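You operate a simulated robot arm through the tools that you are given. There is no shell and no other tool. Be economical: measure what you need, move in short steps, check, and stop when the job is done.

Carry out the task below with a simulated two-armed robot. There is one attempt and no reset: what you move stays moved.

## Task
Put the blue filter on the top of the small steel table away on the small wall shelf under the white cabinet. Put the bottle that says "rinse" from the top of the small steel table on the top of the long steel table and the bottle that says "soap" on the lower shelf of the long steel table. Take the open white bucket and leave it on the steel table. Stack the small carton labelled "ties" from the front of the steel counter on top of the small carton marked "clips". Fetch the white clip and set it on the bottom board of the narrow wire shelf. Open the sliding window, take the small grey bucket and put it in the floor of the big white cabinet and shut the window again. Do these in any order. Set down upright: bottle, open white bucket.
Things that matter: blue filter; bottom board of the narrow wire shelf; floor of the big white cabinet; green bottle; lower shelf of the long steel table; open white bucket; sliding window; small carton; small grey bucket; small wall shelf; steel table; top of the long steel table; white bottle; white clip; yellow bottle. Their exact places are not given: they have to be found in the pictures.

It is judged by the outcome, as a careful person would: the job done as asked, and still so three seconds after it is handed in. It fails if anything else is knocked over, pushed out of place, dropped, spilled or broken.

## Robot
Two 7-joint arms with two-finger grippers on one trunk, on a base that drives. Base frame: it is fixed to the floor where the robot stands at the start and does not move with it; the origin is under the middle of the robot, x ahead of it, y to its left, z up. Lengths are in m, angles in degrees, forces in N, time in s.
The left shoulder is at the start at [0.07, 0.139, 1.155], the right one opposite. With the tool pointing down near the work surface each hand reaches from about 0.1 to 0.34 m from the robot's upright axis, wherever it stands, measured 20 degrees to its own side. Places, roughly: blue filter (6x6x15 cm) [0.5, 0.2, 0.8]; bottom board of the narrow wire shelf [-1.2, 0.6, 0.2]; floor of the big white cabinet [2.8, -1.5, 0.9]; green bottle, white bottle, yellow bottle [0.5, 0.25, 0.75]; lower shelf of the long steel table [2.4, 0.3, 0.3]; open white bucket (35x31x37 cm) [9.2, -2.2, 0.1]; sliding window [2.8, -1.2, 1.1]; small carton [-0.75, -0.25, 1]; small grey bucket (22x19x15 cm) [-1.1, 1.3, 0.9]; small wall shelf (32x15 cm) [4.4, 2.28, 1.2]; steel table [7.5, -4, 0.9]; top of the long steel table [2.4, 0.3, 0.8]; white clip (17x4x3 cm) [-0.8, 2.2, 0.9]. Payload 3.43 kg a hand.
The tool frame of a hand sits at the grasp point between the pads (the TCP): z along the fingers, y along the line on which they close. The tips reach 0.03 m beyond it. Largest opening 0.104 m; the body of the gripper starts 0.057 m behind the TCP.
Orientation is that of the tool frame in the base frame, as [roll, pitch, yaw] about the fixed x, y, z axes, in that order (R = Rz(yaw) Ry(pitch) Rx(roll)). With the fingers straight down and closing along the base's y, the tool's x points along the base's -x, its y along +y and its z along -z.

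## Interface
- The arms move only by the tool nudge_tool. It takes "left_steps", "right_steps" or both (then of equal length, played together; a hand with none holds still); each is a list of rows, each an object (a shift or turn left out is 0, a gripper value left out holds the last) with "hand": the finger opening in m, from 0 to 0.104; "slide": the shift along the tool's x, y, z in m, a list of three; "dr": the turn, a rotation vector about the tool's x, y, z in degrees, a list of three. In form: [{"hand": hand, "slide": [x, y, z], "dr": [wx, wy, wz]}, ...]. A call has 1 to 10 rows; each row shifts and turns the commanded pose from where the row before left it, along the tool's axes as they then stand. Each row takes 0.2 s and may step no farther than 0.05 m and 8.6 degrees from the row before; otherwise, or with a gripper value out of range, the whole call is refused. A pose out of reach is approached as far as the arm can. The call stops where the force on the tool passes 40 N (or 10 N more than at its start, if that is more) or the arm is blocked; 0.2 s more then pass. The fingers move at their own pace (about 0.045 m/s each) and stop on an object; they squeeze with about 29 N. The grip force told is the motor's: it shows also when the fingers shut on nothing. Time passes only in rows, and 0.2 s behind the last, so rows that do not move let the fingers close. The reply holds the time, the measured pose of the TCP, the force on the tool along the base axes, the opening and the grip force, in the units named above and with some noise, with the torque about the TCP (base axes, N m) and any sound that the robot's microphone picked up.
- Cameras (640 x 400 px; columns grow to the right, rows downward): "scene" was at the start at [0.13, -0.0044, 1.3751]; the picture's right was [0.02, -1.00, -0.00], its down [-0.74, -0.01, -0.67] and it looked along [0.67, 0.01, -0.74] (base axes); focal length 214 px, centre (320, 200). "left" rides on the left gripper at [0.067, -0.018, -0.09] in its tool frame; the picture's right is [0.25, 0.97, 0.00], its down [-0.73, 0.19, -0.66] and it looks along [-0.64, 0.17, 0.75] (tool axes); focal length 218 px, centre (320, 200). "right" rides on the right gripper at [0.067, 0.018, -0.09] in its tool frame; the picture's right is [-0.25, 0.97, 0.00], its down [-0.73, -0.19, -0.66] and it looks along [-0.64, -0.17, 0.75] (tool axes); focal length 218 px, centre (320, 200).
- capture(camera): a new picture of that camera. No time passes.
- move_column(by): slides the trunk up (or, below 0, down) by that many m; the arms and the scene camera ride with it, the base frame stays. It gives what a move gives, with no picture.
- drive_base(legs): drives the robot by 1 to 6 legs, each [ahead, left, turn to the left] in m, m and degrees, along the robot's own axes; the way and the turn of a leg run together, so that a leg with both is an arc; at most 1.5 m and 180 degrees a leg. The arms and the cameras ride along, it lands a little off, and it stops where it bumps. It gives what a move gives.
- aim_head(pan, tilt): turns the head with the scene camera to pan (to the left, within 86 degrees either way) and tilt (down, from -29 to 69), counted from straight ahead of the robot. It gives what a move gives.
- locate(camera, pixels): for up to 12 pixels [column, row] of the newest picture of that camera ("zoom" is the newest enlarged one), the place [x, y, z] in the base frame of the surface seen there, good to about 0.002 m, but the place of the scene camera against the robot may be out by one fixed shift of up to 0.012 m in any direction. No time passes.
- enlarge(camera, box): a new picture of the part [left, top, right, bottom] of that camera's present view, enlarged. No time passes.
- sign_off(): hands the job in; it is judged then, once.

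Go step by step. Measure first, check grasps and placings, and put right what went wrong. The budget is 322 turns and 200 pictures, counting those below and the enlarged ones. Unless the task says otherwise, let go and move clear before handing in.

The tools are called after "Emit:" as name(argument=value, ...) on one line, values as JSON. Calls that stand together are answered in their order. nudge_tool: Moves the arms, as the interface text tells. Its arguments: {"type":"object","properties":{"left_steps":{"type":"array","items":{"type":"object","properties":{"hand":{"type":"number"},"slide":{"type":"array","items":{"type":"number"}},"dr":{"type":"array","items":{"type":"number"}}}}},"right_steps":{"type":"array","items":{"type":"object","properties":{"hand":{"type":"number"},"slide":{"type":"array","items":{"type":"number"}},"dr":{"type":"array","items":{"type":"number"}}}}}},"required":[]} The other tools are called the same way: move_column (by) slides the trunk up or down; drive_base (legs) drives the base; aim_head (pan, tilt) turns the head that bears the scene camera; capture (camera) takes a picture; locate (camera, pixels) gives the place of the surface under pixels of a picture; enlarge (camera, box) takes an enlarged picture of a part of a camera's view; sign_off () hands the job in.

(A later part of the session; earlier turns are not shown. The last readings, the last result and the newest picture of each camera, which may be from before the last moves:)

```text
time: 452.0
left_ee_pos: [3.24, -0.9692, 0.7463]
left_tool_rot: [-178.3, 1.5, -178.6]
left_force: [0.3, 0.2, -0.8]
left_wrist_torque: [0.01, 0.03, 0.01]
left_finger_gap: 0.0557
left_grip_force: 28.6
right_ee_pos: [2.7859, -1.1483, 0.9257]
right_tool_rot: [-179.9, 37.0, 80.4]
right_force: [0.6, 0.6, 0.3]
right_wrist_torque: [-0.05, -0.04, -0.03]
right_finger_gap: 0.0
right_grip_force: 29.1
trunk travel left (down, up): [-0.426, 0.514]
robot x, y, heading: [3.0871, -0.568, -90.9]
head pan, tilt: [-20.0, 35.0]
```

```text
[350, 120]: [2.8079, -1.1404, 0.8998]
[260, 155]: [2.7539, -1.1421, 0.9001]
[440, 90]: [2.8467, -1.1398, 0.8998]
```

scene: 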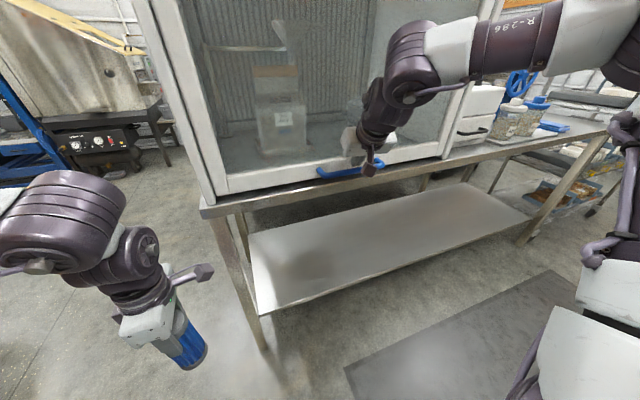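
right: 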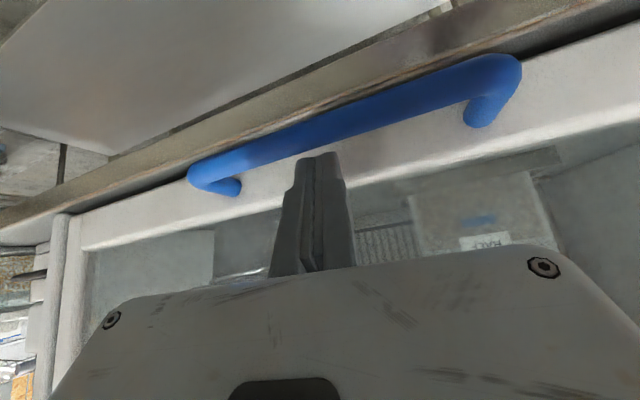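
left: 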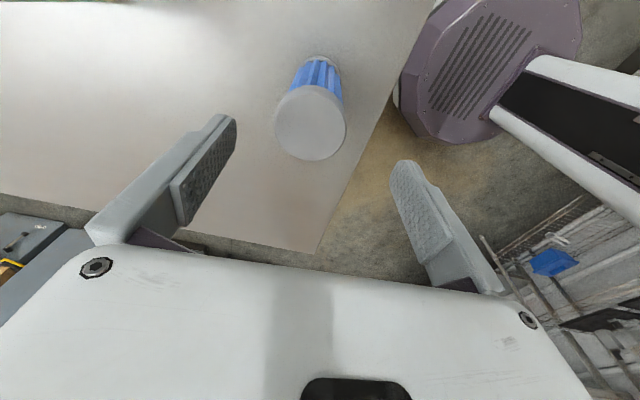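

Emit:
move_column(by=-0.004)

Emit:
move_column(by=-0.004)

Emit:
move_column(by=-0.004)

```text
time: 452.5
left_ee_pos: [3.2406, -0.9688, 0.7428]
left_tool_rot: [-178.1, 1.5, -178.5]
left_force: [0.7, 0.0, -1.6]
left_wrist_torque: [0.0, 0.01, 0.03]
left_finger_gap: 0.0555
left_grip_force: 29.3
right_ee_pos: [2.7854, -1.1477, 0.9254]
right_tool_rot: [-180.0, 37.3, 80.6]
right_force: [-2.7, -3.5, 12.0]
right_wrist_torque: [-0.08, 0.13, -0.07]
right_finger_gap: 0.0
right_grip_force: 28.6
trunk travel left (down, up): [-0.422, 0.518]
robot x, y, heading: [3.085, -0.5675, -90.6]
head pan, tilt: [-20.0, 35.0]
```

```text
time: 453.0
left_ee_pos: [3.2406, -0.9679, 0.74]
left_tool_rot: [-178.2, 1.5, -178.6]
left_force: [-0.1, 0.9, -1.8]
left_wrist_torque: [-0.01, 0.0, 0.0]
left_finger_gap: 0.0556
left_grip_force: 29.2
right_ee_pos: [2.7866, -1.1465, 0.9233]
right_tool_rot: [180.0, 37.9, 80.4]
right_force: [-8.4, -10.0, 36.6]
right_wrist_torque: [-0.33, 0.23, 0.24]
right_finger_gap: 0.0059
right_grip_force: 34.4
trunk travel left (down, up): [-0.418, 0.522]
robot x, y, heading: [3.0922, -0.5664, -90.9]
head pan, tilt: [-20.0, 35.0]
```

```text
time: 453.4
left_ee_pos: [3.2415, -0.9695, 0.7352]
left_tool_rot: [-178.3, 1.5, -178.4]
left_force: [0.4, -0.3, -1.5]
left_wrist_torque: [0.02, -0.02, 0.02]
left_finger_gap: 0.0556
left_grip_force: 28.8
right_ee_pos: [2.7849, -1.1502, 0.9209]
right_tool_rot: [179.9, 38.1, 80.4]
right_force: [1.8, 0.1, 7.8]
right_wrist_torque: [-0.2, 0.03, 0.01]
right_finger_gap: 0.0
right_grip_force: 34.6
trunk travel left (down, up): [-0.416, 0.524]
robot x, y, heading: [3.0873, -0.566, -90.9]
head pan, tilt: [-20.0, 35.0]
stopped: the force on the tool passed its limit at 50 N (the readings are from after the stop); the commanded pose is now the measured one
```

Window is shut. Raise off the handle, back away, and turn toward the wall shelf.

Emit:
move_column(by=0.1)

Emit:
drive_base(legs=[[-0.22, 0, 0]])

Emit:
capture(camera="scene")

Emit:
move_column(by=0.39)

Emit:
drive_base(legs=[[0, 0, 45], [0, 0, 46]])

Emit:
aim_head(pan=35, tilt=15)

Emit:
capture(camera="scene")

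```text
time: 454.8
left_ee_pos: [3.24, -0.9693, 0.8347]
left_tool_rot: [-178.2, 1.5, -178.5]
left_force: [0.3, -0.1, -1.7]
left_wrist_torque: [-0.01, 0.02, 0.02]
left_finger_gap: 0.0555
left_grip_force: 28.9
right_ee_pos: [2.7839, -1.1502, 1.021]
right_tool_rot: [179.9, 38.0, 80.4]
right_force: [-0.7, -0.6, -0.7]
right_wrist_torque: [0.03, -0.03, -0.01]
right_finger_gap: 0.0002
right_grip_force: 34.4
trunk travel left (down, up): [-0.516, 0.424]
robot x, y, heading: [3.091, -0.567, -90.8]
head pan, tilt: [-20.0, 35.0]
```

```text
time: 456.5
left_ee_pos: [3.243, -0.7499, 0.8362]
left_tool_rot: [-178.2, 1.5, -178.7]
left_force: [0.2, -0.9, -1.4]
left_wrist_torque: [-0.01, 0.0, 0.02]
left_finger_gap: 0.0557
left_grip_force: 29.1
right_ee_pos: [2.7866, -0.9304, 1.0209]
right_tool_rot: [179.9, 38.0, 80.2]
right_force: [0.3, -0.5, 0.0]
right_wrist_torque: [-0.02, 0.02, 0.01]
right_finger_gap: 0.0
right_grip_force: 34.7
trunk travel left (down, up): [-0.516, 0.424]
robot x, y, heading: [3.0952, -0.3463, -90.8]
head pan, tilt: [-20.0, 35.0]
```

```text
30 pictures are left
```

scene: 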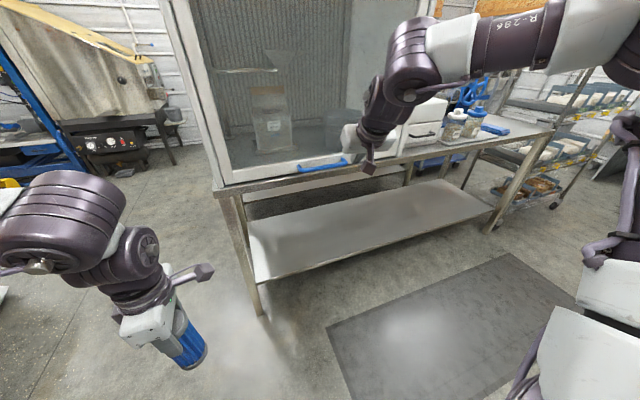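

```text
time: 460.2
left_ee_pos: [3.2439, -0.7508, 1.2278]
left_tool_rot: [-178.3, 1.4, -178.6]
left_force: [-0.6, 0.5, -1.1]
left_wrist_torque: [0.02, -0.01, 0.01]
left_finger_gap: 0.0554
left_grip_force: 29.2
right_ee_pos: [2.7868, -0.9309, 1.411]
right_tool_rot: [179.8, 38.0, 80.2]
right_force: [-0.2, 0.8, 0.5]
right_wrist_torque: [0.0, 0.02, -0.01]
right_finger_gap: 0.0001
right_grip_force: 34.5
trunk travel left (down, up): [-0.906, 0.034]
robot x, y, heading: [3.092, -0.3494, -90.7]
head pan, tilt: [-20.0, 35.0]
```

```text
time: 464.8
left_ee_pos: [3.492, -0.1918, 1.2263]
left_tool_rot: [-178.4, 1.6, -87.9]
left_force: [-1.0, -0.4, -1.4]
left_wrist_torque: [-0.02, 0.02, 0.04]
left_finger_gap: 0.0556
left_grip_force: 28.5
right_ee_pos: [3.6803, -0.6472, 1.4109]
right_tool_rot: [179.9, 37.9, 170.9]
right_force: [0.2, -0.5, 0.7]
right_wrist_torque: [-0.01, 0.02, -0.04]
right_finger_gap: 0.0
right_grip_force: 34.8
trunk travel left (down, up): [-0.906, 0.034]
robot x, y, heading: [3.0933, -0.3463, -0.1]
head pan, tilt: [-20.0, 35.0]
```

```text
time: 466.0
left_ee_pos: [3.4925, -0.1922, 1.2264]
left_tool_rot: [-178.3, 1.5, -87.9]
left_force: [0.8, -0.3, -2.0]
left_wrist_torque: [-0.01, 0.02, -0.01]
left_finger_gap: 0.0555
left_grip_force: 29.3
right_ee_pos: [3.6799, -0.6461, 1.4104]
right_tool_rot: [179.9, 38.1, 171.0]
right_force: [0.1, -1.5, 0.4]
right_wrist_torque: [-0.01, -0.02, -0.01]
right_finger_gap: 0.0
right_grip_force: 34.9
trunk travel left (down, up): [-0.906, 0.034]
robot x, y, heading: [3.0929, -0.3471, -0.0]
head pan, tilt: [35.0, 15.0]
```

```text
29 pictures are left
```

scene: 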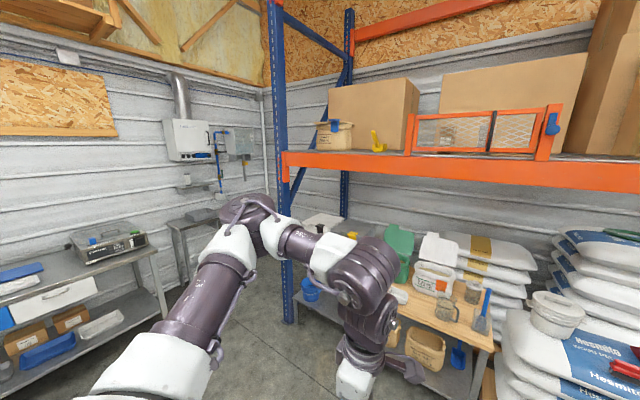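

The small wall shelf is at (195,188) under the white cabinet (190,138). Zoom and measure.

Emit:
enlarge(camera="scene", box=[140, 100, 270, 230])

Emit:
locate(camera="zoom", pixels=[[190, 255], [290, 265], [240, 260], [240, 285], [200, 160], [290, 160], [180, 60], [260, 250], [330, 230], [200, 330], [120, 300]])

Emit:
locate(camera="scene", pixels=[[205, 225], [175, 225], [150, 300], [283, 320], [290, 150], [160, 310], [300, 275]])

```text
3.08 times, centred on (205, 165) of scene
```

zoom: 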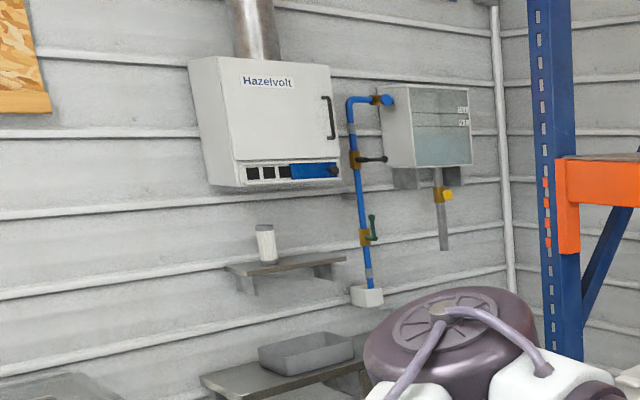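

```text
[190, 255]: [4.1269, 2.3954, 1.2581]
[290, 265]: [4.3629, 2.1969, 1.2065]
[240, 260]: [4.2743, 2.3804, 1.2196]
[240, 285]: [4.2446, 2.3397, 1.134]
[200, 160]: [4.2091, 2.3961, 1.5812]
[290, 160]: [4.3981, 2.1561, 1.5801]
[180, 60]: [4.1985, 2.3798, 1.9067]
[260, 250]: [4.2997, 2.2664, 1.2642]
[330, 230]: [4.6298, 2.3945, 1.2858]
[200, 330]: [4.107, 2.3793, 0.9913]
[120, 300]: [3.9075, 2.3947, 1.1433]
```

```text
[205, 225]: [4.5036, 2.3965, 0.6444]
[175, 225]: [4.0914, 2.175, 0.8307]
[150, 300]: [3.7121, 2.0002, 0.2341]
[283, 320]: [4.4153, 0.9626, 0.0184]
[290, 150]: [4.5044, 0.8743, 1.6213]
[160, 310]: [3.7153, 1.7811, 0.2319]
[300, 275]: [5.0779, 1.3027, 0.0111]
```

Shelf z≈1.206, x 4.22–4.56, y 2.2–2.39, with only ~0.33 m under the cabinet, so the filter must be held with a shallow pitched tool. I'll set it on the clear part of the long table and regrasp with the right hand.

Emit:
drive_base(legs=[[0, 0, 90], [-0.04, 0.416, 0]])

Emit:
nudge_tool(left_steps=[{"slide": [0, -0.03, 0]}, {"slide": [0, -0.03, 0]}, {"slide": [0, -0.03, 0]}, {"slide": [0, -0.03, 0]}, {"slide": [0, 0, 0]}], right_steps=[{"hand": 0.09, "slide": [0, 0, 0]}, {"slide": [0, 0, 0]}, {"slide": [0, 0, 0]}, {"slide": [0, 0, 0]}, {"slide": [0, 0, 0]}])

Emit:
aim_head(pan=0, tilt=45)

Emit:
capture(camera="scene")

```text
time: 472.4
left_ee_pos: [2.5196, 0.0196, 1.2261]
left_tool_rot: [-178.3, 1.6, 1.6]
left_force: [0.8, 0.3, -1.9]
left_wrist_torque: [0.0, -0.01, 0.02]
left_finger_gap: 0.0555
left_grip_force: 28.6
right_ee_pos: [2.9759, 0.2017, 1.4106]
right_tool_rot: [179.7, 38.0, -99.5]
right_force: [-0.5, 0.0, -0.3]
right_wrist_torque: [-0.02, 0.03, -0.02]
right_finger_gap: 0.0
right_grip_force: 34.4
trunk travel left (down, up): [-0.906, 0.034]
robot x, y, heading: [2.6741, -0.3806, 89.5]
head pan, tilt: [35.0, 15.0]
```

```text
time: 473.6
left_ee_pos: [2.5142, 0.1386, 1.2284]
left_tool_rot: [-178.4, 1.5, 1.7]
left_force: [0.3, 0.3, -2.0]
left_wrist_torque: [0.01, 0.02, 0.02]
left_finger_gap: 0.0554
left_grip_force: 29.0
right_ee_pos: [2.9743, 0.201, 1.4108]
right_tool_rot: [179.9, 38.0, -99.5]
right_force: [0.2, 0.2, 0.0]
right_wrist_torque: [0.03, -0.02, 0.01]
right_finger_gap: 0.09
right_grip_force: 0.0
trunk travel left (down, up): [-0.906, 0.034]
robot x, y, heading: [2.6722, -0.3866, 89.8]
head pan, tilt: [35.0, 15.0]
```

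```text
time: 474.6
left_ee_pos: [2.5136, 0.1382, 1.2289]
left_tool_rot: [-178.2, 1.5, 1.7]
left_force: [0.1, -0.1, -1.9]
left_wrist_torque: [-0.01, 0.01, 0.0]
left_finger_gap: 0.0553
left_grip_force: 29.2
right_ee_pos: [2.9722, 0.2023, 1.4111]
right_tool_rot: [179.9, 38.0, -99.6]
right_force: [0.4, -0.5, 0.7]
right_wrist_torque: [0.01, 0.01, -0.03]
right_finger_gap: 0.0898
right_grip_force: 0.0
trunk travel left (down, up): [-0.906, 0.034]
robot x, y, heading: [2.6701, -0.3831, 89.4]
head pan, tilt: [0.0, 45.0]
```

```text
27 pictures are left
```

scene: 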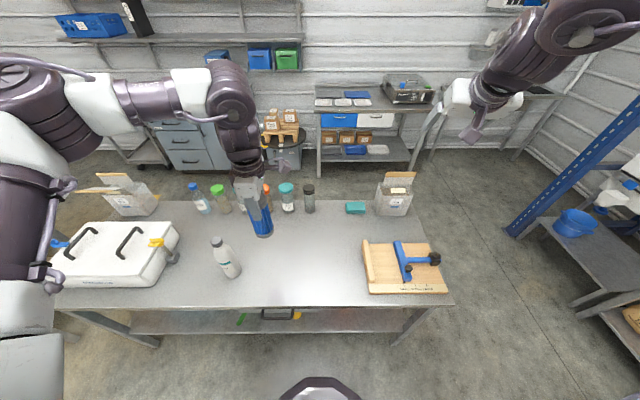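

Lower the filter onto the table.

Emit:
move_column(by=-0.31)

Emit:
move_column(by=-0.006)

Emit:
move_column(by=-0.004)

Emit:
move_column(by=-0.003)

```text
time: 477.7
left_ee_pos: [2.5143, 0.1382, 0.9184]
left_tool_rot: [-178.3, 1.5, 1.7]
left_force: [0.6, 0.2, -1.1]
left_wrist_torque: [0.0, 0.01, 0.0]
left_finger_gap: 0.0556
left_grip_force: 28.9
right_ee_pos: [2.972, 0.2012, 1.1015]
right_tool_rot: [179.9, 37.9, -99.5]
right_force: [-0.3, -0.2, -1.0]
right_wrist_torque: [0.0, 0.0, 0.0]
right_finger_gap: 0.0899
right_grip_force: 0.0
trunk travel left (down, up): [-0.596, 0.344]
robot x, y, heading: [2.6715, -0.385, 89.7]
head pan, tilt: [0.0, 45.0]
```

```text
time: 478.2
left_ee_pos: [2.5145, 0.1377, 0.9128]
left_tool_rot: [-178.3, 1.4, 1.7]
left_force: [-0.3, -0.4, -2.9]
left_wrist_torque: [0.01, -0.01, 0.01]
left_finger_gap: 0.0556
left_grip_force: 28.9
right_ee_pos: [2.9737, 0.2019, 1.0946]
right_tool_rot: [180.0, 38.0, -99.5]
right_force: [-0.1, 0.3, -0.2]
right_wrist_torque: [-0.01, 0.0, 0.02]
right_finger_gap: 0.09
right_grip_force: 0.1
trunk travel left (down, up): [-0.59, 0.35]
robot x, y, heading: [2.6713, -0.3824, 89.7]
head pan, tilt: [0.0, 45.0]
```

```text
time: 478.8
left_ee_pos: [2.5152, 0.1381, 0.9107]
left_tool_rot: [-178.0, 1.5, 1.8]
left_force: [-0.9, -0.1, 13.0]
left_wrist_torque: [-0.38, 0.31, 0.01]
left_finger_gap: 0.0554
left_grip_force: 29.3
right_ee_pos: [2.9726, 0.201, 1.0909]
right_tool_rot: [179.9, 38.1, -99.5]
right_force: [0.4, -0.6, 0.8]
right_wrist_torque: [0.01, 0.02, -0.01]
right_finger_gap: 0.0901
right_grip_force: 0.1
trunk travel left (down, up): [-0.586, 0.354]
robot x, y, heading: [2.6708, -0.3821, 89.5]
head pan, tilt: [0.0, 45.0]
```

```text
time: 479.3
left_ee_pos: [2.5153, 0.1379, 0.9086]
left_tool_rot: [-177.8, 1.5, 1.8]
left_force: [-2.7, 5.3, 33.7]
left_wrist_torque: [-0.21, 0.35, -0.04]
left_finger_gap: 0.0559
left_grip_force: 28.8
right_ee_pos: [2.9731, 0.198, 1.0896]
right_tool_rot: [179.8, 37.9, -99.5]
right_force: [-0.9, -0.8, -0.1]
right_wrist_torque: [-0.02, -0.02, 0.0]
right_finger_gap: 0.0898
right_grip_force: 0.1
trunk travel left (down, up): [-0.583, 0.357]
robot x, y, heading: [2.6691, -0.382, 89.5]
head pan, tilt: [0.0, 45.0]
```

Contact. Release, rise, then re-pose: left up/back, right pitched shallower and lower.

Emit:
nudge_tool(left_steps=[{"hand": 0.07}, {"hand": 0.1}, {"hand": 0.1}, {"hand": 0.1}])

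Emit:
move_column(by=0.33)

Emit:
drive_base(legs=[[-0.15, 0, 0]])

Emit:
nudge_tool(left_steps=[{"slide": [0, 0, -0.04]}, {"slide": [0, 0, -0.04]}, {"slide": [0, 0.02, -0.04]}, {"slide": [0, 0.03, -0.03]}, {"slide": [0, 0.03, -0.03]}, {"slide": [0, 0.03, -0.03]}, {"slide": [0, 0, 0]}, {"slide": [0, 0, 0]}, {"slide": [0, 0, 0]}], right_steps=[{"dr": [0, -8.5, 0]}, {"dr": [0, -8.5, 0]}, {"dr": [0, -5, 0]}, {"slide": [0.039, 0, 0.0225]}, {"slide": [0.039, 0, 0.0225]}, {"slide": [0.039, 0, 0.0225]}, {"slide": [0.039, 0, 0.0225]}, {"slide": [0.039, 0, 0.0225]}, {"slide": [0.039, 0, 0.0225]}])

```text
time: 480.3
left_ee_pos: [2.5146, 0.1385, 0.9053]
left_tool_rot: [-178.3, 1.5, 1.7]
left_force: [0.1, 0.2, -0.2]
left_wrist_torque: [0.04, 0.01, 0.01]
left_finger_gap: 0.0998
left_grip_force: 0.0
right_ee_pos: [2.9726, 0.2009, 1.0883]
right_tool_rot: [179.9, 38.0, -99.5]
right_force: [-0.2, -0.4, -0.1]
right_wrist_torque: [-0.01, -0.03, 0.0]
right_finger_gap: 0.09
right_grip_force: 0.1
trunk travel left (down, up): [-0.583, 0.357]
robot x, y, heading: [2.6711, -0.3852, 89.5]
head pan, tilt: [0.0, 45.0]
```

```text
time: 483.5
left_ee_pos: [2.5146, 0.138, 1.2359]
left_tool_rot: [-178.3, 1.5, 1.7]
left_force: [-0.5, -0.3, -0.3]
left_wrist_torque: [-0.02, -0.01, 0.02]
left_finger_gap: 0.0999
left_grip_force: 0.0
right_ee_pos: [2.9726, 0.2019, 1.4192]
right_tool_rot: [179.9, 38.1, -99.5]
right_force: [-0.6, 0.1, -0.3]
right_wrist_torque: [0.01, -0.01, -0.02]
right_finger_gap: 0.0898
right_grip_force: 0.1
trunk travel left (down, up): [-0.913, 0.027]
robot x, y, heading: [2.6683, -0.3817, 89.5]
head pan, tilt: [0.0, 45.0]
```

```text
time: 484.9
left_ee_pos: [2.5121, -0.0079, 1.234]
left_tool_rot: [-178.4, 1.4, 1.5]
left_force: [0.3, 0.7, -0.2]
left_wrist_torque: [-0.02, 0.03, 0.01]
left_finger_gap: 0.1
left_grip_force: 0.1
right_ee_pos: [2.9714, 0.0555, 1.4167]
right_tool_rot: [-180.0, 37.8, -99.5]
right_force: [-0.4, 0.4, 0.2]
right_wrist_torque: [-0.03, 0.01, 0.03]
right_finger_gap: 0.09
right_grip_force: 0.2
trunk travel left (down, up): [-0.913, 0.027]
robot x, y, heading: [2.6693, -0.5342, 89.4]
head pan, tilt: [0.0, 45.0]
```

```text
time: 486.9
left_ee_pos: [2.5221, -0.1273, 1.4423]
left_tool_rot: [-178.3, 1.5, 1.5]
left_force: [-0.2, 0.2, 0.4]
left_wrist_torque: [0.01, -0.01, 0.01]
left_finger_gap: 0.1001
left_grip_force: 0.0
right_ee_pos: [2.974, 0.0521, 1.1449]
right_tool_rot: [-179.9, 59.8, -99.5]
right_force: [-0.4, -0.6, 0.1]
right_wrist_torque: [0.0, -0.03, 0.01]
right_finger_gap: 0.09
right_grip_force: 0.1
trunk travel left (down, up): [-0.913, 0.027]
robot x, y, heading: [2.668, -0.5357, 89.4]
head pan, tilt: [0.0, 45.0]
```

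Move the right hand above the filter.

Emit:
drive_base(legs=[[0.078, 0.461, 0]])

Emit:
move_column(by=-0.15)

Emit:
capture(camera="scene")

Emit:
capture(camera="right")

```text
time: 489.7
left_ee_pos: [2.0627, -0.0457, 1.4422]
left_tool_rot: [-178.2, 1.6, 1.8]
left_force: [0.2, 0.1, 0.2]
left_wrist_torque: [0.02, 0.0, 0.01]
left_finger_gap: 0.1
left_grip_force: 0.0
right_ee_pos: [2.5139, 0.1347, 1.1447]
right_tool_rot: [179.7, 59.8, -99.7]
right_force: [-1.3, 0.2, -0.2]
right_wrist_torque: [0.01, -0.01, 0.0]
right_finger_gap: 0.0899
right_grip_force: 0.0
trunk travel left (down, up): [-0.913, 0.027]
robot x, y, heading: [2.2104, -0.4498, 89.3]
head pan, tilt: [0.0, 45.0]
```

```text
time: 491.5
left_ee_pos: [2.0614, -0.0464, 1.2929]
left_tool_rot: [-178.3, 1.5, 1.9]
left_force: [0.1, 0.2, -0.3]
left_wrist_torque: [0.01, 0.0, -0.01]
left_finger_gap: 0.1
left_grip_force: 0.0
right_ee_pos: [2.5129, 0.1349, 0.9946]
right_tool_rot: [179.8, 60.1, -99.5]
right_force: [-0.7, 0.5, 0.4]
right_wrist_torque: [-0.03, 0.0, 0.0]
right_finger_gap: 0.0899
right_grip_force: 0.1
trunk travel left (down, up): [-0.763, 0.177]
robot x, y, heading: [2.2102, -0.4537, 89.8]
head pan, tilt: [0.0, 45.0]
```

```text
26 pictures are left
```

scene: 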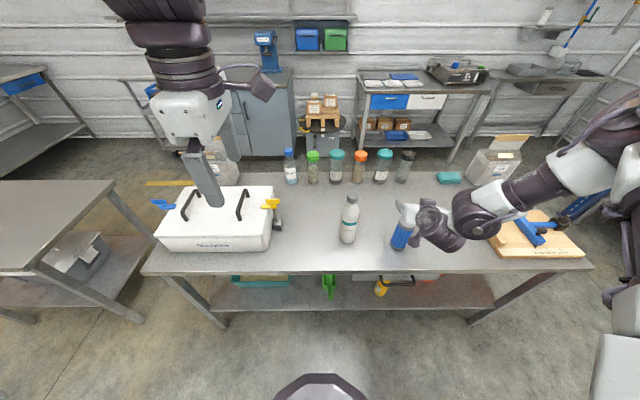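

```text
25 pictures are left
```

right: 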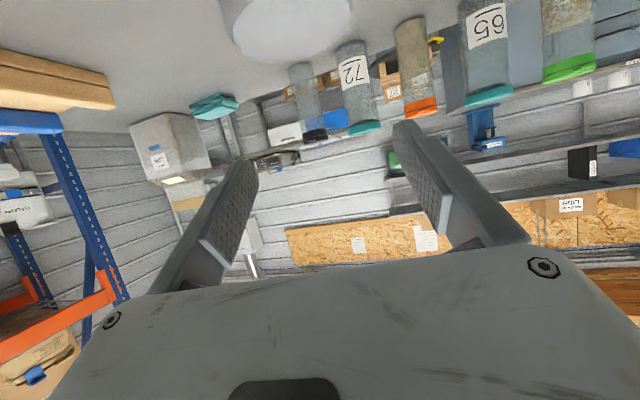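

Emit:
locate(camera="right", pixels=[[232, 30], [348, 30], [290, 55], [290, 20]])

```text
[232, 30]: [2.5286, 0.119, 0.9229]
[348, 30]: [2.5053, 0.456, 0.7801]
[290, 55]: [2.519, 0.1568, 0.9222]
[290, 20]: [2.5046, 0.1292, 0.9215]
```

Emit:
drive_base(legs=[[-0.01, 0, 0]])

Emit:
move_column(by=-0.13)

Emit:
nudge_tool(right_steps=[{"hand": 0.07}, {"hand": 0.05}, {"hand": 0.0}, {"hand": 0.0}, {"hand": 0.0}, {"hand": 0.0}])

Emit:
move_column(by=0.3)

Emit:
capture(camera="scene")

```text
time: 492.2
left_ee_pos: [2.0607, -0.0547, 1.2906]
left_tool_rot: [-178.4, 1.5, 1.8]
left_force: [-0.3, 0.6, 0.4]
left_wrist_torque: [-0.01, 0.0, 0.0]
left_finger_gap: 0.1003
left_grip_force: 0.0
right_ee_pos: [2.5117, 0.1263, 0.9936]
right_tool_rot: [180.0, 59.9, -99.5]
right_force: [0.9, -0.6, 0.3]
right_wrist_torque: [-0.01, -0.01, 0.01]
right_finger_gap: 0.09
right_grip_force: 0.1
trunk travel left (down, up): [-0.763, 0.177]
robot x, y, heading: [2.2107, -0.4631, 89.6]
head pan, tilt: [0.0, 45.0]
```

```text
time: 493.8
left_ee_pos: [2.0607, -0.0558, 1.1627]
left_tool_rot: [-178.3, 1.5, 1.9]
left_force: [-0.4, 0.3, 0.2]
left_wrist_torque: [0.0, -0.01, 0.01]
left_finger_gap: 0.1
left_grip_force: 0.0
right_ee_pos: [2.5122, 0.1247, 0.8659]
right_tool_rot: [179.9, 60.0, -99.5]
right_force: [-0.1, 1.4, 0.5]
right_wrist_torque: [0.01, -0.01, 0.0]
right_finger_gap: 0.09
right_grip_force: 0.0
trunk travel left (down, up): [-0.633, 0.307]
robot x, y, heading: [2.2072, -0.4641, 89.5]
head pan, tilt: [0.0, 45.0]
```

```text
time: 495.2
left_ee_pos: [2.0613, -0.0564, 1.1625]
left_tool_rot: [-178.3, 1.5, 1.8]
left_force: [-0.2, 0.3, -0.3]
left_wrist_torque: [0.02, 0.0, -0.01]
left_finger_gap: 0.1003
left_grip_force: 0.1
right_ee_pos: [2.5121, 0.1253, 0.8656]
right_tool_rot: [179.9, 59.8, -99.5]
right_force: [0.6, 0.2, 0.3]
right_wrist_torque: [0.06, -0.05, 0.0]
right_finger_gap: 0.0566
right_grip_force: 29.2
trunk travel left (down, up): [-0.633, 0.307]
robot x, y, heading: [2.2081, -0.4602, 89.6]
head pan, tilt: [0.0, 45.0]
```

```text
time: 498.2
left_ee_pos: [2.0613, -0.0557, 1.4624]
left_tool_rot: [-178.2, 1.5, 1.8]
left_force: [0.6, 0.2, -0.1]
left_wrist_torque: [-0.03, 0.0, 0.0]
left_finger_gap: 0.0999
left_grip_force: 0.0
right_ee_pos: [2.5118, 0.1239, 1.165]
right_tool_rot: [180.0, 59.9, -99.5]
right_force: [-0.2, -0.5, -2.6]
right_wrist_torque: [-0.02, 0.06, 0.01]
right_finger_gap: 0.0564
right_grip_force: 29.3
trunk travel left (down, up): [-0.933, 0.007]
robot x, y, heading: [2.2116, -0.4615, 89.6]
head pan, tilt: [0.0, 45.0]
```

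```text
24 pictures are left
```

scene: 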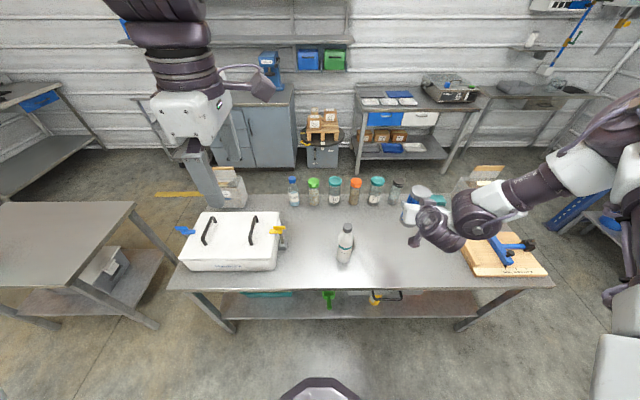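

Filter held by the right hand. Raise the right arm and drive toward the wall shelf (via x≈3.65, then y≈1.3, then x≈4.14).

Emit:
nudge_tool(right_steps=[{"slide": [-0.039, 0, -0.0225]}, {"slide": [-0.039, 0, -0.0225]}, {"slide": [-0.039, 0, -0.0225]}, {"slide": [-0.039, 0, -0.0225]}])

Emit:
drive_base(legs=[[-0.1, -1.44, 0], [1.5, 0, 0], [0.3, -0.2, 0]])

Emit:
aim_head(pan=-15, tilt=15)

Emit:
capture(camera="scene")

```text
time: 499.2
left_ee_pos: [2.0609, -0.0577, 1.4617]
left_tool_rot: [-178.3, 1.5, 1.9]
left_force: [0.5, -0.5, -0.1]
left_wrist_torque: [0.01, 0.01, 0.0]
left_finger_gap: 0.1001
left_grip_force: 0.1
right_ee_pos: [2.5123, 0.1256, 1.3465]
right_tool_rot: [179.9, 60.1, -99.6]
right_force: [-0.2, -0.2, -1.7]
right_wrist_torque: [0.01, 0.01, -0.04]
right_finger_gap: 0.0566
right_grip_force: 29.1
trunk travel left (down, up): [-0.933, 0.007]
robot x, y, heading: [2.2093, -0.4619, 89.5]
head pan, tilt: [0.0, 45.0]
```

```text
time: 515.5
left_ee_pos: [3.7102, 1.6559, 1.4637]
left_tool_rot: [-178.2, 1.5, 2.3]
left_force: [-0.3, -0.6, 0.2]
left_wrist_torque: [0.02, -0.03, -0.01]
left_finger_gap: 0.0998
left_grip_force: 0.0
right_ee_pos: [4.1602, 1.8433, 1.346]
right_tool_rot: [-179.9, 60.1, -99.0]
right_force: [-0.4, -0.1, -1.7]
right_wrist_torque: [-0.02, -0.03, 0.0]
right_finger_gap: 0.0564
right_grip_force: 29.2
trunk travel left (down, up): [-0.933, 0.007]
robot x, y, heading: [3.8614, 1.2525, 89.9]
head pan, tilt: [0.0, 45.0]
```

```text
time: 516.4
left_ee_pos: [3.713, 1.6602, 1.4621]
left_tool_rot: [-178.3, 1.5, 2.2]
left_force: [0.4, 0.7, 0.2]
left_wrist_torque: [0.07, -0.02, 0.03]
left_finger_gap: 0.1002
left_grip_force: 0.1
right_ee_pos: [4.1622, 1.8456, 1.3452]
right_tool_rot: [179.7, 59.9, -99.2]
right_force: [-0.3, -0.4, -0.5]
right_wrist_torque: [0.01, 0.0, -0.01]
right_finger_gap: 0.0567
right_grip_force: 29.0
trunk travel left (down, up): [-0.933, 0.007]
robot x, y, heading: [3.8633, 1.2536, 90.1]
head pan, tilt: [-15.0, 15.0]
```

```text
23 pictures are left
```

scene: 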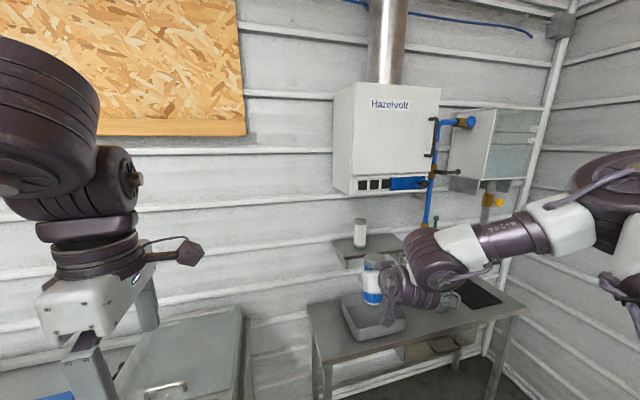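

Emit:
locate(camera="scene", pixels=[[340, 248], [385, 242], [350, 258], [395, 250], [365, 243], [360, 225], [370, 192], [430, 185], [335, 190], [345, 262], [310, 310], [525, 305]])

Emit:
enlarge(camera="scene", box=[320, 160, 460, 290])

```text
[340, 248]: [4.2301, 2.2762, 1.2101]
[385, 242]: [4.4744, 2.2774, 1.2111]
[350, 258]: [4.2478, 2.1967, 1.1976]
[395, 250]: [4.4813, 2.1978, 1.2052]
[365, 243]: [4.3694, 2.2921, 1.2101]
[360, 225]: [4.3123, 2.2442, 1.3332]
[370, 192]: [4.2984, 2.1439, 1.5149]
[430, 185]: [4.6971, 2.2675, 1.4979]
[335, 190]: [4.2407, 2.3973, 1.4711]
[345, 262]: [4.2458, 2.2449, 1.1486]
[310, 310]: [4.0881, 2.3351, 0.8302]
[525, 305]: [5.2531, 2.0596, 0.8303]
```

```text
3.08 times, centred on (390, 225) of scene
```

zoom: 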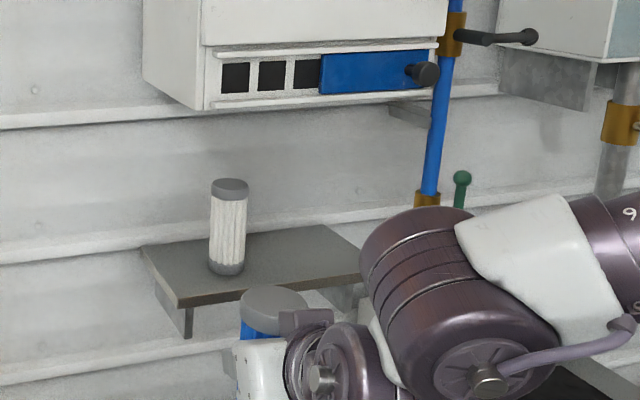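

Shelf top z≈1.201, front y≈2.197; an existing white filter stands at x≈4.31. Place at x≈4.44, y≈2.27.

Emit:
drive_base(legs=[[0.2, -0.278, 0], [0.2, 0, 0]])

Emit:
capture(camera="scene")

```text
time: 519.9
left_ee_pos: [3.9869, 2.0536, 1.463]
left_tool_rot: [-178.0, 1.5, 2.5]
left_force: [-0.3, -0.6, 0.0]
left_wrist_torque: [0.04, 0.04, 0.02]
left_finger_gap: 0.1001
left_grip_force: 0.1
right_ee_pos: [4.4358, 2.2419, 1.3486]
right_tool_rot: [179.9, 60.1, -98.7]
right_force: [-0.1, -0.7, -1.9]
right_wrist_torque: [-0.01, -0.01, 0.0]
right_finger_gap: 0.0565
right_grip_force: 28.6
trunk travel left (down, up): [-0.933, 0.007]
robot x, y, heading: [4.1411, 1.6596, 90.1]
head pan, tilt: [-15.0, 15.0]
```

```text
21 pictures are left
```

scene: 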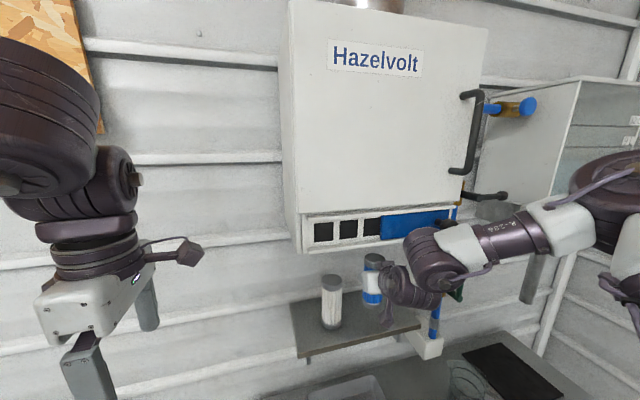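

Emit:
drive_base(legs=[[0.018, 0, 0]])

Emit:
move_column(by=-0.055)

Emit:
move_column(by=-0.005)

Emit:
move_column(by=-0.004)

Emit:
move_column(by=-0.004)

```text
time: 520.7
left_ee_pos: [3.9872, 2.0706, 1.4639]
left_tool_rot: [-178.0, 1.5, 2.5]
left_force: [1.0, -1.0, 0.6]
left_wrist_torque: [0.06, 0.03, -0.01]
left_finger_gap: 0.0999
left_grip_force: 0.1
right_ee_pos: [4.4357, 2.2598, 1.3477]
right_tool_rot: [179.8, 60.2, -98.8]
right_force: [-1.0, -1.9, -1.1]
right_wrist_torque: [0.01, 0.01, 0.01]
right_finger_gap: 0.0565
right_grip_force: 28.8
trunk travel left (down, up): [-0.933, 0.007]
robot x, y, heading: [4.1364, 1.6762, 90.5]
head pan, tilt: [-15.0, 15.0]
```

```text
time: 521.6
left_ee_pos: [3.9869, 2.0769, 1.4086]
left_tool_rot: [-178.2, 1.5, 2.6]
left_force: [0.4, 0.1, -0.4]
left_wrist_torque: [0.01, -0.01, 0.02]
left_finger_gap: 0.1
left_grip_force: 0.0
right_ee_pos: [4.4369, 2.2655, 1.2907]
right_tool_rot: [180.0, 59.9, -98.7]
right_force: [0.7, -0.3, -2.4]
right_wrist_torque: [-0.04, 0.0, 0.0]
right_finger_gap: 0.0566
right_grip_force: 29.3
trunk travel left (down, up): [-0.878, 0.062]
robot x, y, heading: [4.1405, 1.6739, 90.5]
head pan, tilt: [-15.0, 15.0]
```

```text
time: 522.2
left_ee_pos: [3.9857, 2.0747, 1.4041]
left_tool_rot: [-178.2, 1.5, 2.5]
left_force: [0.4, -1.2, 0.4]
left_wrist_torque: [0.01, 0.02, -0.02]
left_finger_gap: 0.1004
left_grip_force: 0.0
right_ee_pos: [4.4364, 2.2642, 1.2885]
right_tool_rot: [179.9, 60.5, -98.8]
right_force: [2.8, 2.2, 13.8]
right_wrist_torque: [0.05, -0.44, -0.08]
right_finger_gap: 0.0563
right_grip_force: 29.0
trunk travel left (down, up): [-0.873, 0.067]
robot x, y, heading: [4.1407, 1.6734, 90.2]
head pan, tilt: [-15.0, 15.0]
```

```text
time: 522.7
left_ee_pos: [3.985, 2.0725, 1.4001]
left_tool_rot: [-178.1, 1.3, 2.4]
left_force: [0.1, 0.4, -0.7]
left_wrist_torque: [-0.01, 0.03, 0.01]
left_finger_gap: 0.1002
left_grip_force: 0.0
right_ee_pos: [4.4351, 2.2631, 1.2863]
right_tool_rot: [180.0, 60.6, -98.9]
right_force: [4.4, 3.2, 27.5]
right_wrist_torque: [0.43, -0.79, 0.22]
right_finger_gap: 0.0561
right_grip_force: 29.2
trunk travel left (down, up): [-0.869, 0.071]
robot x, y, heading: [4.1434, 1.6732, 90.2]
head pan, tilt: [-15.0, 15.0]
```

```text
time: 523.2
left_ee_pos: [3.986, 2.0718, 1.395]
left_tool_rot: [-178.2, 1.4, 2.5]
left_force: [0.2, 0.2, 0.3]
left_wrist_torque: [0.02, 0.04, -0.02]
left_finger_gap: 0.0999
left_grip_force: 0.1
right_ee_pos: [4.4349, 2.2636, 1.2802]
right_tool_rot: [179.9, 60.3, -98.8]
right_force: [2.7, 1.8, 26.0]
right_wrist_torque: [0.5, -0.71, 0.08]
right_finger_gap: 0.0562
right_grip_force: 28.2
trunk travel left (down, up): [-0.865, 0.075]
robot x, y, heading: [4.14, 1.6723, 90.2]
head pan, tilt: [-15.0, 15.0]
```

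On the shelf. Ease, release, back straight off.

Emit:
move_column(by=0.003)

Emit:
nudge_tool(right_steps=[{"hand": 0.065}, {"hand": 0.08}, {"hand": 0.09}, {"hand": 0.09}])

Emit:
drive_base(legs=[[-0.1, 0, 0], [-0.2, 0, 0]])

Emit:
capture(camera="scene")

```text
time: 523.7
left_ee_pos: [3.9857, 2.0746, 1.3981]
left_tool_rot: [-178.2, 1.5, 2.5]
left_force: [0.4, 0.5, 0.4]
left_wrist_torque: [-0.02, 0.03, 0.02]
left_finger_gap: 0.1002
left_grip_force: 0.0
right_ee_pos: [4.4344, 2.2632, 1.2777]
right_tool_rot: [-179.9, 59.6, -98.6]
right_force: [-1.2, -1.3, 5.5]
right_wrist_torque: [0.21, -0.02, 0.04]
right_finger_gap: 0.0562
right_grip_force: 29.2
trunk travel left (down, up): [-0.868, 0.072]
robot x, y, heading: [4.1398, 1.6721, 90.4]
head pan, tilt: [-15.0, 15.0]
```

```text
time: 524.7
left_ee_pos: [3.986, 2.0768, 1.3972]
left_tool_rot: [-178.2, 1.5, 2.6]
left_force: [-1.0, -0.8, 1.1]
left_wrist_torque: [-0.02, 0.05, -0.02]
left_finger_gap: 0.0996
left_grip_force: 0.1
right_ee_pos: [4.4359, 2.2648, 1.2813]
right_tool_rot: [179.7, 59.8, -98.7]
right_force: [0.0, -0.4, -0.2]
right_wrist_torque: [0.01, 0.0, 0.0]
right_finger_gap: 0.0901
right_grip_force: 0.0
trunk travel left (down, up): [-0.868, 0.072]
robot x, y, heading: [4.1403, 1.671, 90.1]
head pan, tilt: [-15.0, 15.0]
```

```text
time: 527.1
left_ee_pos: [3.9885, 1.7872, 1.3958]
left_tool_rot: [-178.5, 1.5, 2.5]
left_force: [-0.7, 0.4, -0.4]
left_wrist_torque: [-0.04, 0.02, -0.03]
left_finger_gap: 0.1003
left_grip_force: 0.0
right_ee_pos: [4.439, 1.9754, 1.2773]
right_tool_rot: [179.9, 59.8, -98.6]
right_force: [-0.8, -0.5, -0.1]
right_wrist_torque: [-0.01, 0.0, -0.01]
right_finger_gap: 0.0899
right_grip_force: 0.1
trunk travel left (down, up): [-0.868, 0.072]
robot x, y, heading: [4.1418, 1.3794, 90.0]
head pan, tilt: [-15.0, 15.0]
```

```text
20 pictures are left
```

scene: 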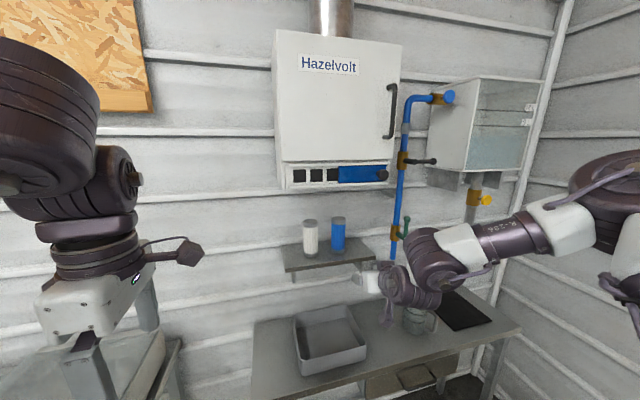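

Filter stands on the wall shelf. Last: the open white bucket. Drive round through the gap by the cabinet.

Emit:
drive_base(legs=[[-0.3, 0.34, 0], [0, 0, 90], [0, 0, 90], [1.5, 0, 0], [1.1, 0, 0]])

Emit:
aim_head(pan=45, tilt=20)

Emit:
capture(camera="scene")

```text
time: 549.7
left_ee_pos: [3.8856, -1.9305, 1.3978]
left_tool_rot: [-178.3, 1.5, -177.9]
left_force: [0.5, 0.2, -0.6]
left_wrist_torque: [0.0, -0.03, 0.02]
left_finger_gap: 0.1
left_grip_force: 0.1
right_ee_pos: [3.4361, -2.1165, 1.2811]
right_tool_rot: [179.8, 60.0, 80.8]
right_force: [-0.3, 0.5, -0.6]
right_wrist_torque: [0.0, 0.01, 0.01]
right_finger_gap: 0.0903
right_grip_force: 0.0
trunk travel left (down, up): [-0.868, 0.072]
robot x, y, heading: [3.738, -1.5257, -90.1]
head pan, tilt: [-15.0, 15.0]
```

```text
time: 551.0
left_ee_pos: [3.8856, -1.9303, 1.3966]
left_tool_rot: [-178.2, 1.5, -178.0]
left_force: [0.4, 0.5, 1.2]
left_wrist_torque: [-0.02, 0.0, 0.03]
left_finger_gap: 0.1003
left_grip_force: 0.0
right_ee_pos: [3.4353, -2.1175, 1.2808]
right_tool_rot: [179.9, 60.0, 80.8]
right_force: [0.8, -0.7, -0.3]
right_wrist_torque: [-0.05, 0.0, -0.01]
right_finger_gap: 0.0899
right_grip_force: 0.1
trunk travel left (down, up): [-0.868, 0.072]
robot x, y, heading: [3.7408, -1.5274, -90.0]
head pan, tilt: [45.0, 20.0]
```

```text
19 pictures are left
```

scene: 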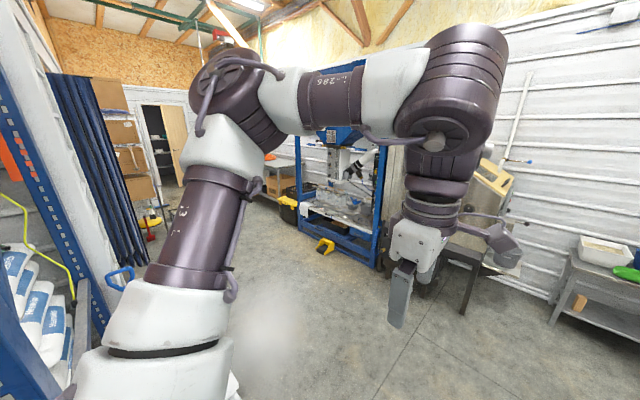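

Emit:
drive_base(legs=[[0.55, 0, 0], [0, 0, 80]])

Emit:
aim_head(pan=-5, tilt=15)

Emit:
capture(camera="scene")

```text
time: 557.5
left_ee_pos: [4.1552, -1.9908, 1.3971]
left_tool_rot: [-178.3, 1.5, -97.8]
left_force: [-0.5, 0.0, -0.9]
left_wrist_torque: [0.01, 0.02, -0.01]
left_finger_gap: 0.1001
left_grip_force: 0.1
right_ee_pos: [4.2623, -2.4664, 1.2811]
right_tool_rot: [179.8, 59.9, 161.0]
right_force: [0.5, 0.6, -0.7]
right_wrist_torque: [0.01, -0.01, -0.04]
right_finger_gap: 0.0898
right_grip_force: 0.1
trunk travel left (down, up): [-0.868, 0.072]
robot x, y, heading: [3.7316, -2.067, -10.1]
head pan, tilt: [45.0, 20.0]
```

```text
time: 558.7
left_ee_pos: [4.1548, -1.9899, 1.3978]
left_tool_rot: [-178.3, 1.4, -97.9]
left_force: [-0.9, -0.4, -0.7]
left_wrist_torque: [0.01, -0.01, 0.02]
left_finger_gap: 0.1002
left_grip_force: 0.0
right_ee_pos: [4.2616, -2.4664, 1.2811]
right_tool_rot: [179.8, 60.0, 161.0]
right_force: [0.3, 0.3, -0.9]
right_wrist_torque: [-0.02, 0.02, 0.03]
right_finger_gap: 0.0898
right_grip_force: 0.1
trunk travel left (down, up): [-0.868, 0.072]
robot x, y, heading: [3.7331, -2.0687, -10.0]
head pan, tilt: [-5.0, 15.0]
```

```text
18 pictures are left
```

scene: 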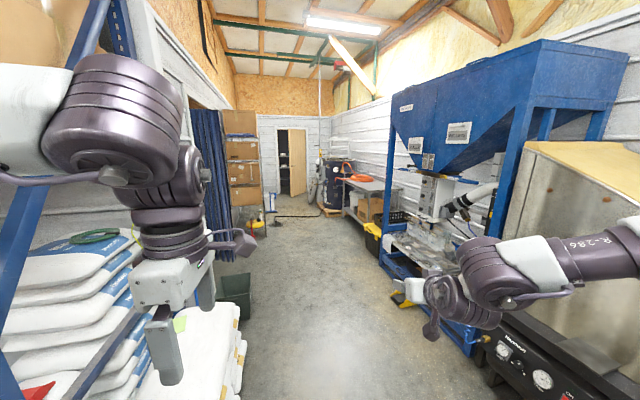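

Emit:
enlarge(camera="scene", box=[220, 150, 420, 260])

Emit:
locate(camera="scene", pixels=[[250, 290], [400, 295], [272, 210], [290, 225], [345, 205], [375, 190], [240, 350], [232, 255], [360, 225], [380, 260], [300, 215], [240, 205]])

```text
3.20 times, centred on (320, 205) of scene
```

zoom: 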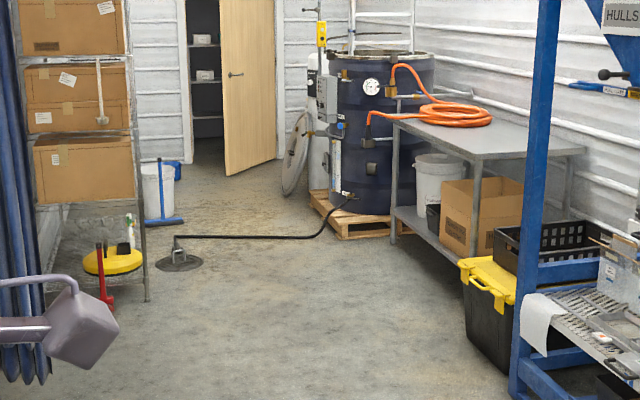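

```text
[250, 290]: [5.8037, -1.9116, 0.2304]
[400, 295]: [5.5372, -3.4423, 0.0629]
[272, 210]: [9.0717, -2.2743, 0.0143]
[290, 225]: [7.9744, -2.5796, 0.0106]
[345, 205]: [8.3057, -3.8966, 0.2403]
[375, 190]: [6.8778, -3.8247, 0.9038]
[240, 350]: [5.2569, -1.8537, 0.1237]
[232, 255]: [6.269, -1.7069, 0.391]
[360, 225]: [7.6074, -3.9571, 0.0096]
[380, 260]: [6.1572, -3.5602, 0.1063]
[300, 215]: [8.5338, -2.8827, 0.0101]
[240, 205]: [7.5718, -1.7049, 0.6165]
```

Drive down the corridor and take a closer look.

Emit:
drive_base(legs=[[1.5, -0.05, 0], [1.4, 0, 0]])

Emit:
aim_head(pan=3, tilt=25)

Emit:
capture(camera="scene")

```text
refused: leg 1 is longer than a leg can be; nothing moved
```

```text
time: 559.5
left_ee_pos: [4.1554, -1.9901, 1.3985]
left_tool_rot: [-178.2, 1.5, -97.7]
left_force: [0.5, 0.0, 0.3]
left_wrist_torque: [-0.03, 0.01, 0.0]
left_finger_gap: 0.1
left_grip_force: 0.0
right_ee_pos: [4.2614, -2.467, 1.2793]
right_tool_rot: [179.9, 60.0, 161.0]
right_force: [0.4, 0.5, -0.3]
right_wrist_torque: [0.01, -0.02, -0.03]
right_finger_gap: 0.0898
right_grip_force: 0.0
trunk travel left (down, up): [-0.868, 0.072]
robot x, y, heading: [3.7319, -2.0695, -10.0]
head pan, tilt: [3.0, 25.0]
```

```text
16 pictures are left
```

scene: 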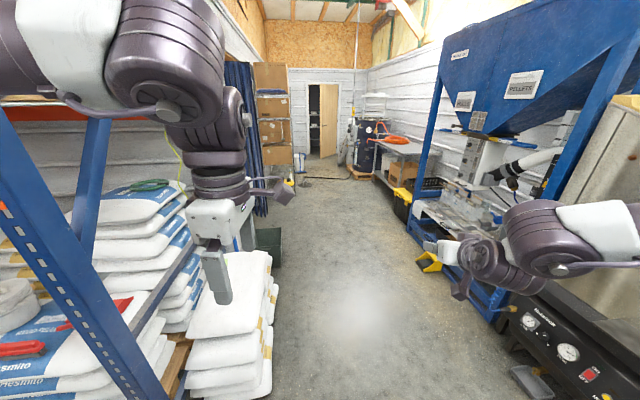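

Emit:
drive_base(legs=[[1.4, -0.05, 0], [1.4, 0, 0]])

Emit:
aim_head(pan=3, tilt=28)

```text
time: 573.1
left_ee_pos: [6.9343, -2.5265, 1.3972]
left_tool_rot: [-178.2, 1.5, -97.9]
left_force: [0.8, -0.3, -0.5]
left_wrist_torque: [0.03, 0.0, 0.03]
left_finger_gap: 0.1002
left_grip_force: 0.1
right_ee_pos: [7.0422, -3.0013, 1.2818]
right_tool_rot: [179.7, 60.0, 161.1]
right_force: [-1.0, 0.1, 0.3]
right_wrist_torque: [-0.02, -0.03, 0.04]
right_finger_gap: 0.0904
right_grip_force: 0.1
trunk travel left (down, up): [-0.868, 0.072]
robot x, y, heading: [6.5108, -2.6064, -9.8]
head pan, tilt: [3.0, 25.0]
```

```text
time: 573.8
left_ee_pos: [6.9345, -2.5267, 1.3972]
left_tool_rot: [-178.2, 1.5, -97.7]
left_force: [0.4, -0.2, -0.3]
left_wrist_torque: [0.03, -0.03, 0.02]
left_finger_gap: 0.0998
left_grip_force: 0.1
right_ee_pos: [7.0412, -3.0023, 1.2804]
right_tool_rot: [179.7, 60.0, 161.1]
right_force: [-0.6, 1.0, 0.1]
right_wrist_torque: [0.0, 0.03, -0.01]
right_finger_gap: 0.0899
right_grip_force: 0.0
trunk travel left (down, up): [-0.868, 0.072]
robot x, y, heading: [6.5129, -2.6025, -9.8]
head pan, tilt: [3.0, 28.0]
```

Emit:
capture(camera="scene")

```text
15 pictures are left
```

scene: 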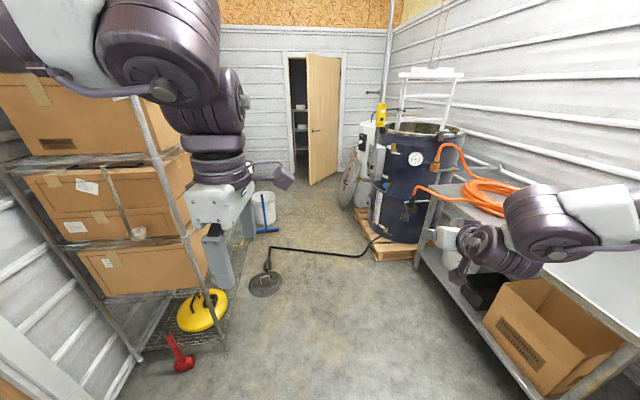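

Emit:
enlarge(camera="scene", box=[230, 170, 330, 240])

Emit:
locate(camera="zoom", pixels=[[215, 130], [260, 130], [165, 150], [185, 190], [185, 340], [240, 365], [215, 160], [150, 140], [270, 300], [200, 130]])

Emit:
locate(camera="scene", pixels=[[264, 283], [300, 250], [340, 255], [370, 245], [268, 265], [420, 245], [215, 330], [185, 360], [600, 260], [470, 190], [560, 280], [630, 200]])

```text
5.71 times, centred on (280, 205) of scene
```

zoom: 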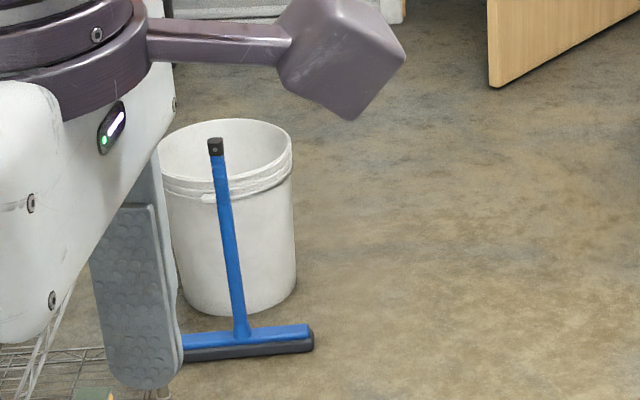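

```text
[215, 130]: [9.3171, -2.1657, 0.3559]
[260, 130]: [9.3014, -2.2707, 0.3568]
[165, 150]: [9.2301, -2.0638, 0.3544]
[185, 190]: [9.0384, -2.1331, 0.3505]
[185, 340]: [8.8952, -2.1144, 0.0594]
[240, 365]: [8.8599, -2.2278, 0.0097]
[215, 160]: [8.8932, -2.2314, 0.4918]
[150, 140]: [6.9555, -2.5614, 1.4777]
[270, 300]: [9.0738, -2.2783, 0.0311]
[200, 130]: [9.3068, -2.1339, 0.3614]
```

```text
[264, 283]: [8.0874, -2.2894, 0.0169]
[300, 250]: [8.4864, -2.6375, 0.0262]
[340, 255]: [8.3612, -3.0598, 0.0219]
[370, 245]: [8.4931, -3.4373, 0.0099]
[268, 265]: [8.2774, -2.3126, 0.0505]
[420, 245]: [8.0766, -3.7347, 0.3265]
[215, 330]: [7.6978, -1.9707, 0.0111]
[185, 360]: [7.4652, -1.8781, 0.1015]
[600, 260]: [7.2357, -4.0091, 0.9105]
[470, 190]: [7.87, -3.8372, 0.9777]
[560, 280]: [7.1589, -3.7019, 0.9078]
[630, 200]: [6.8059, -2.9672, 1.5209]
```

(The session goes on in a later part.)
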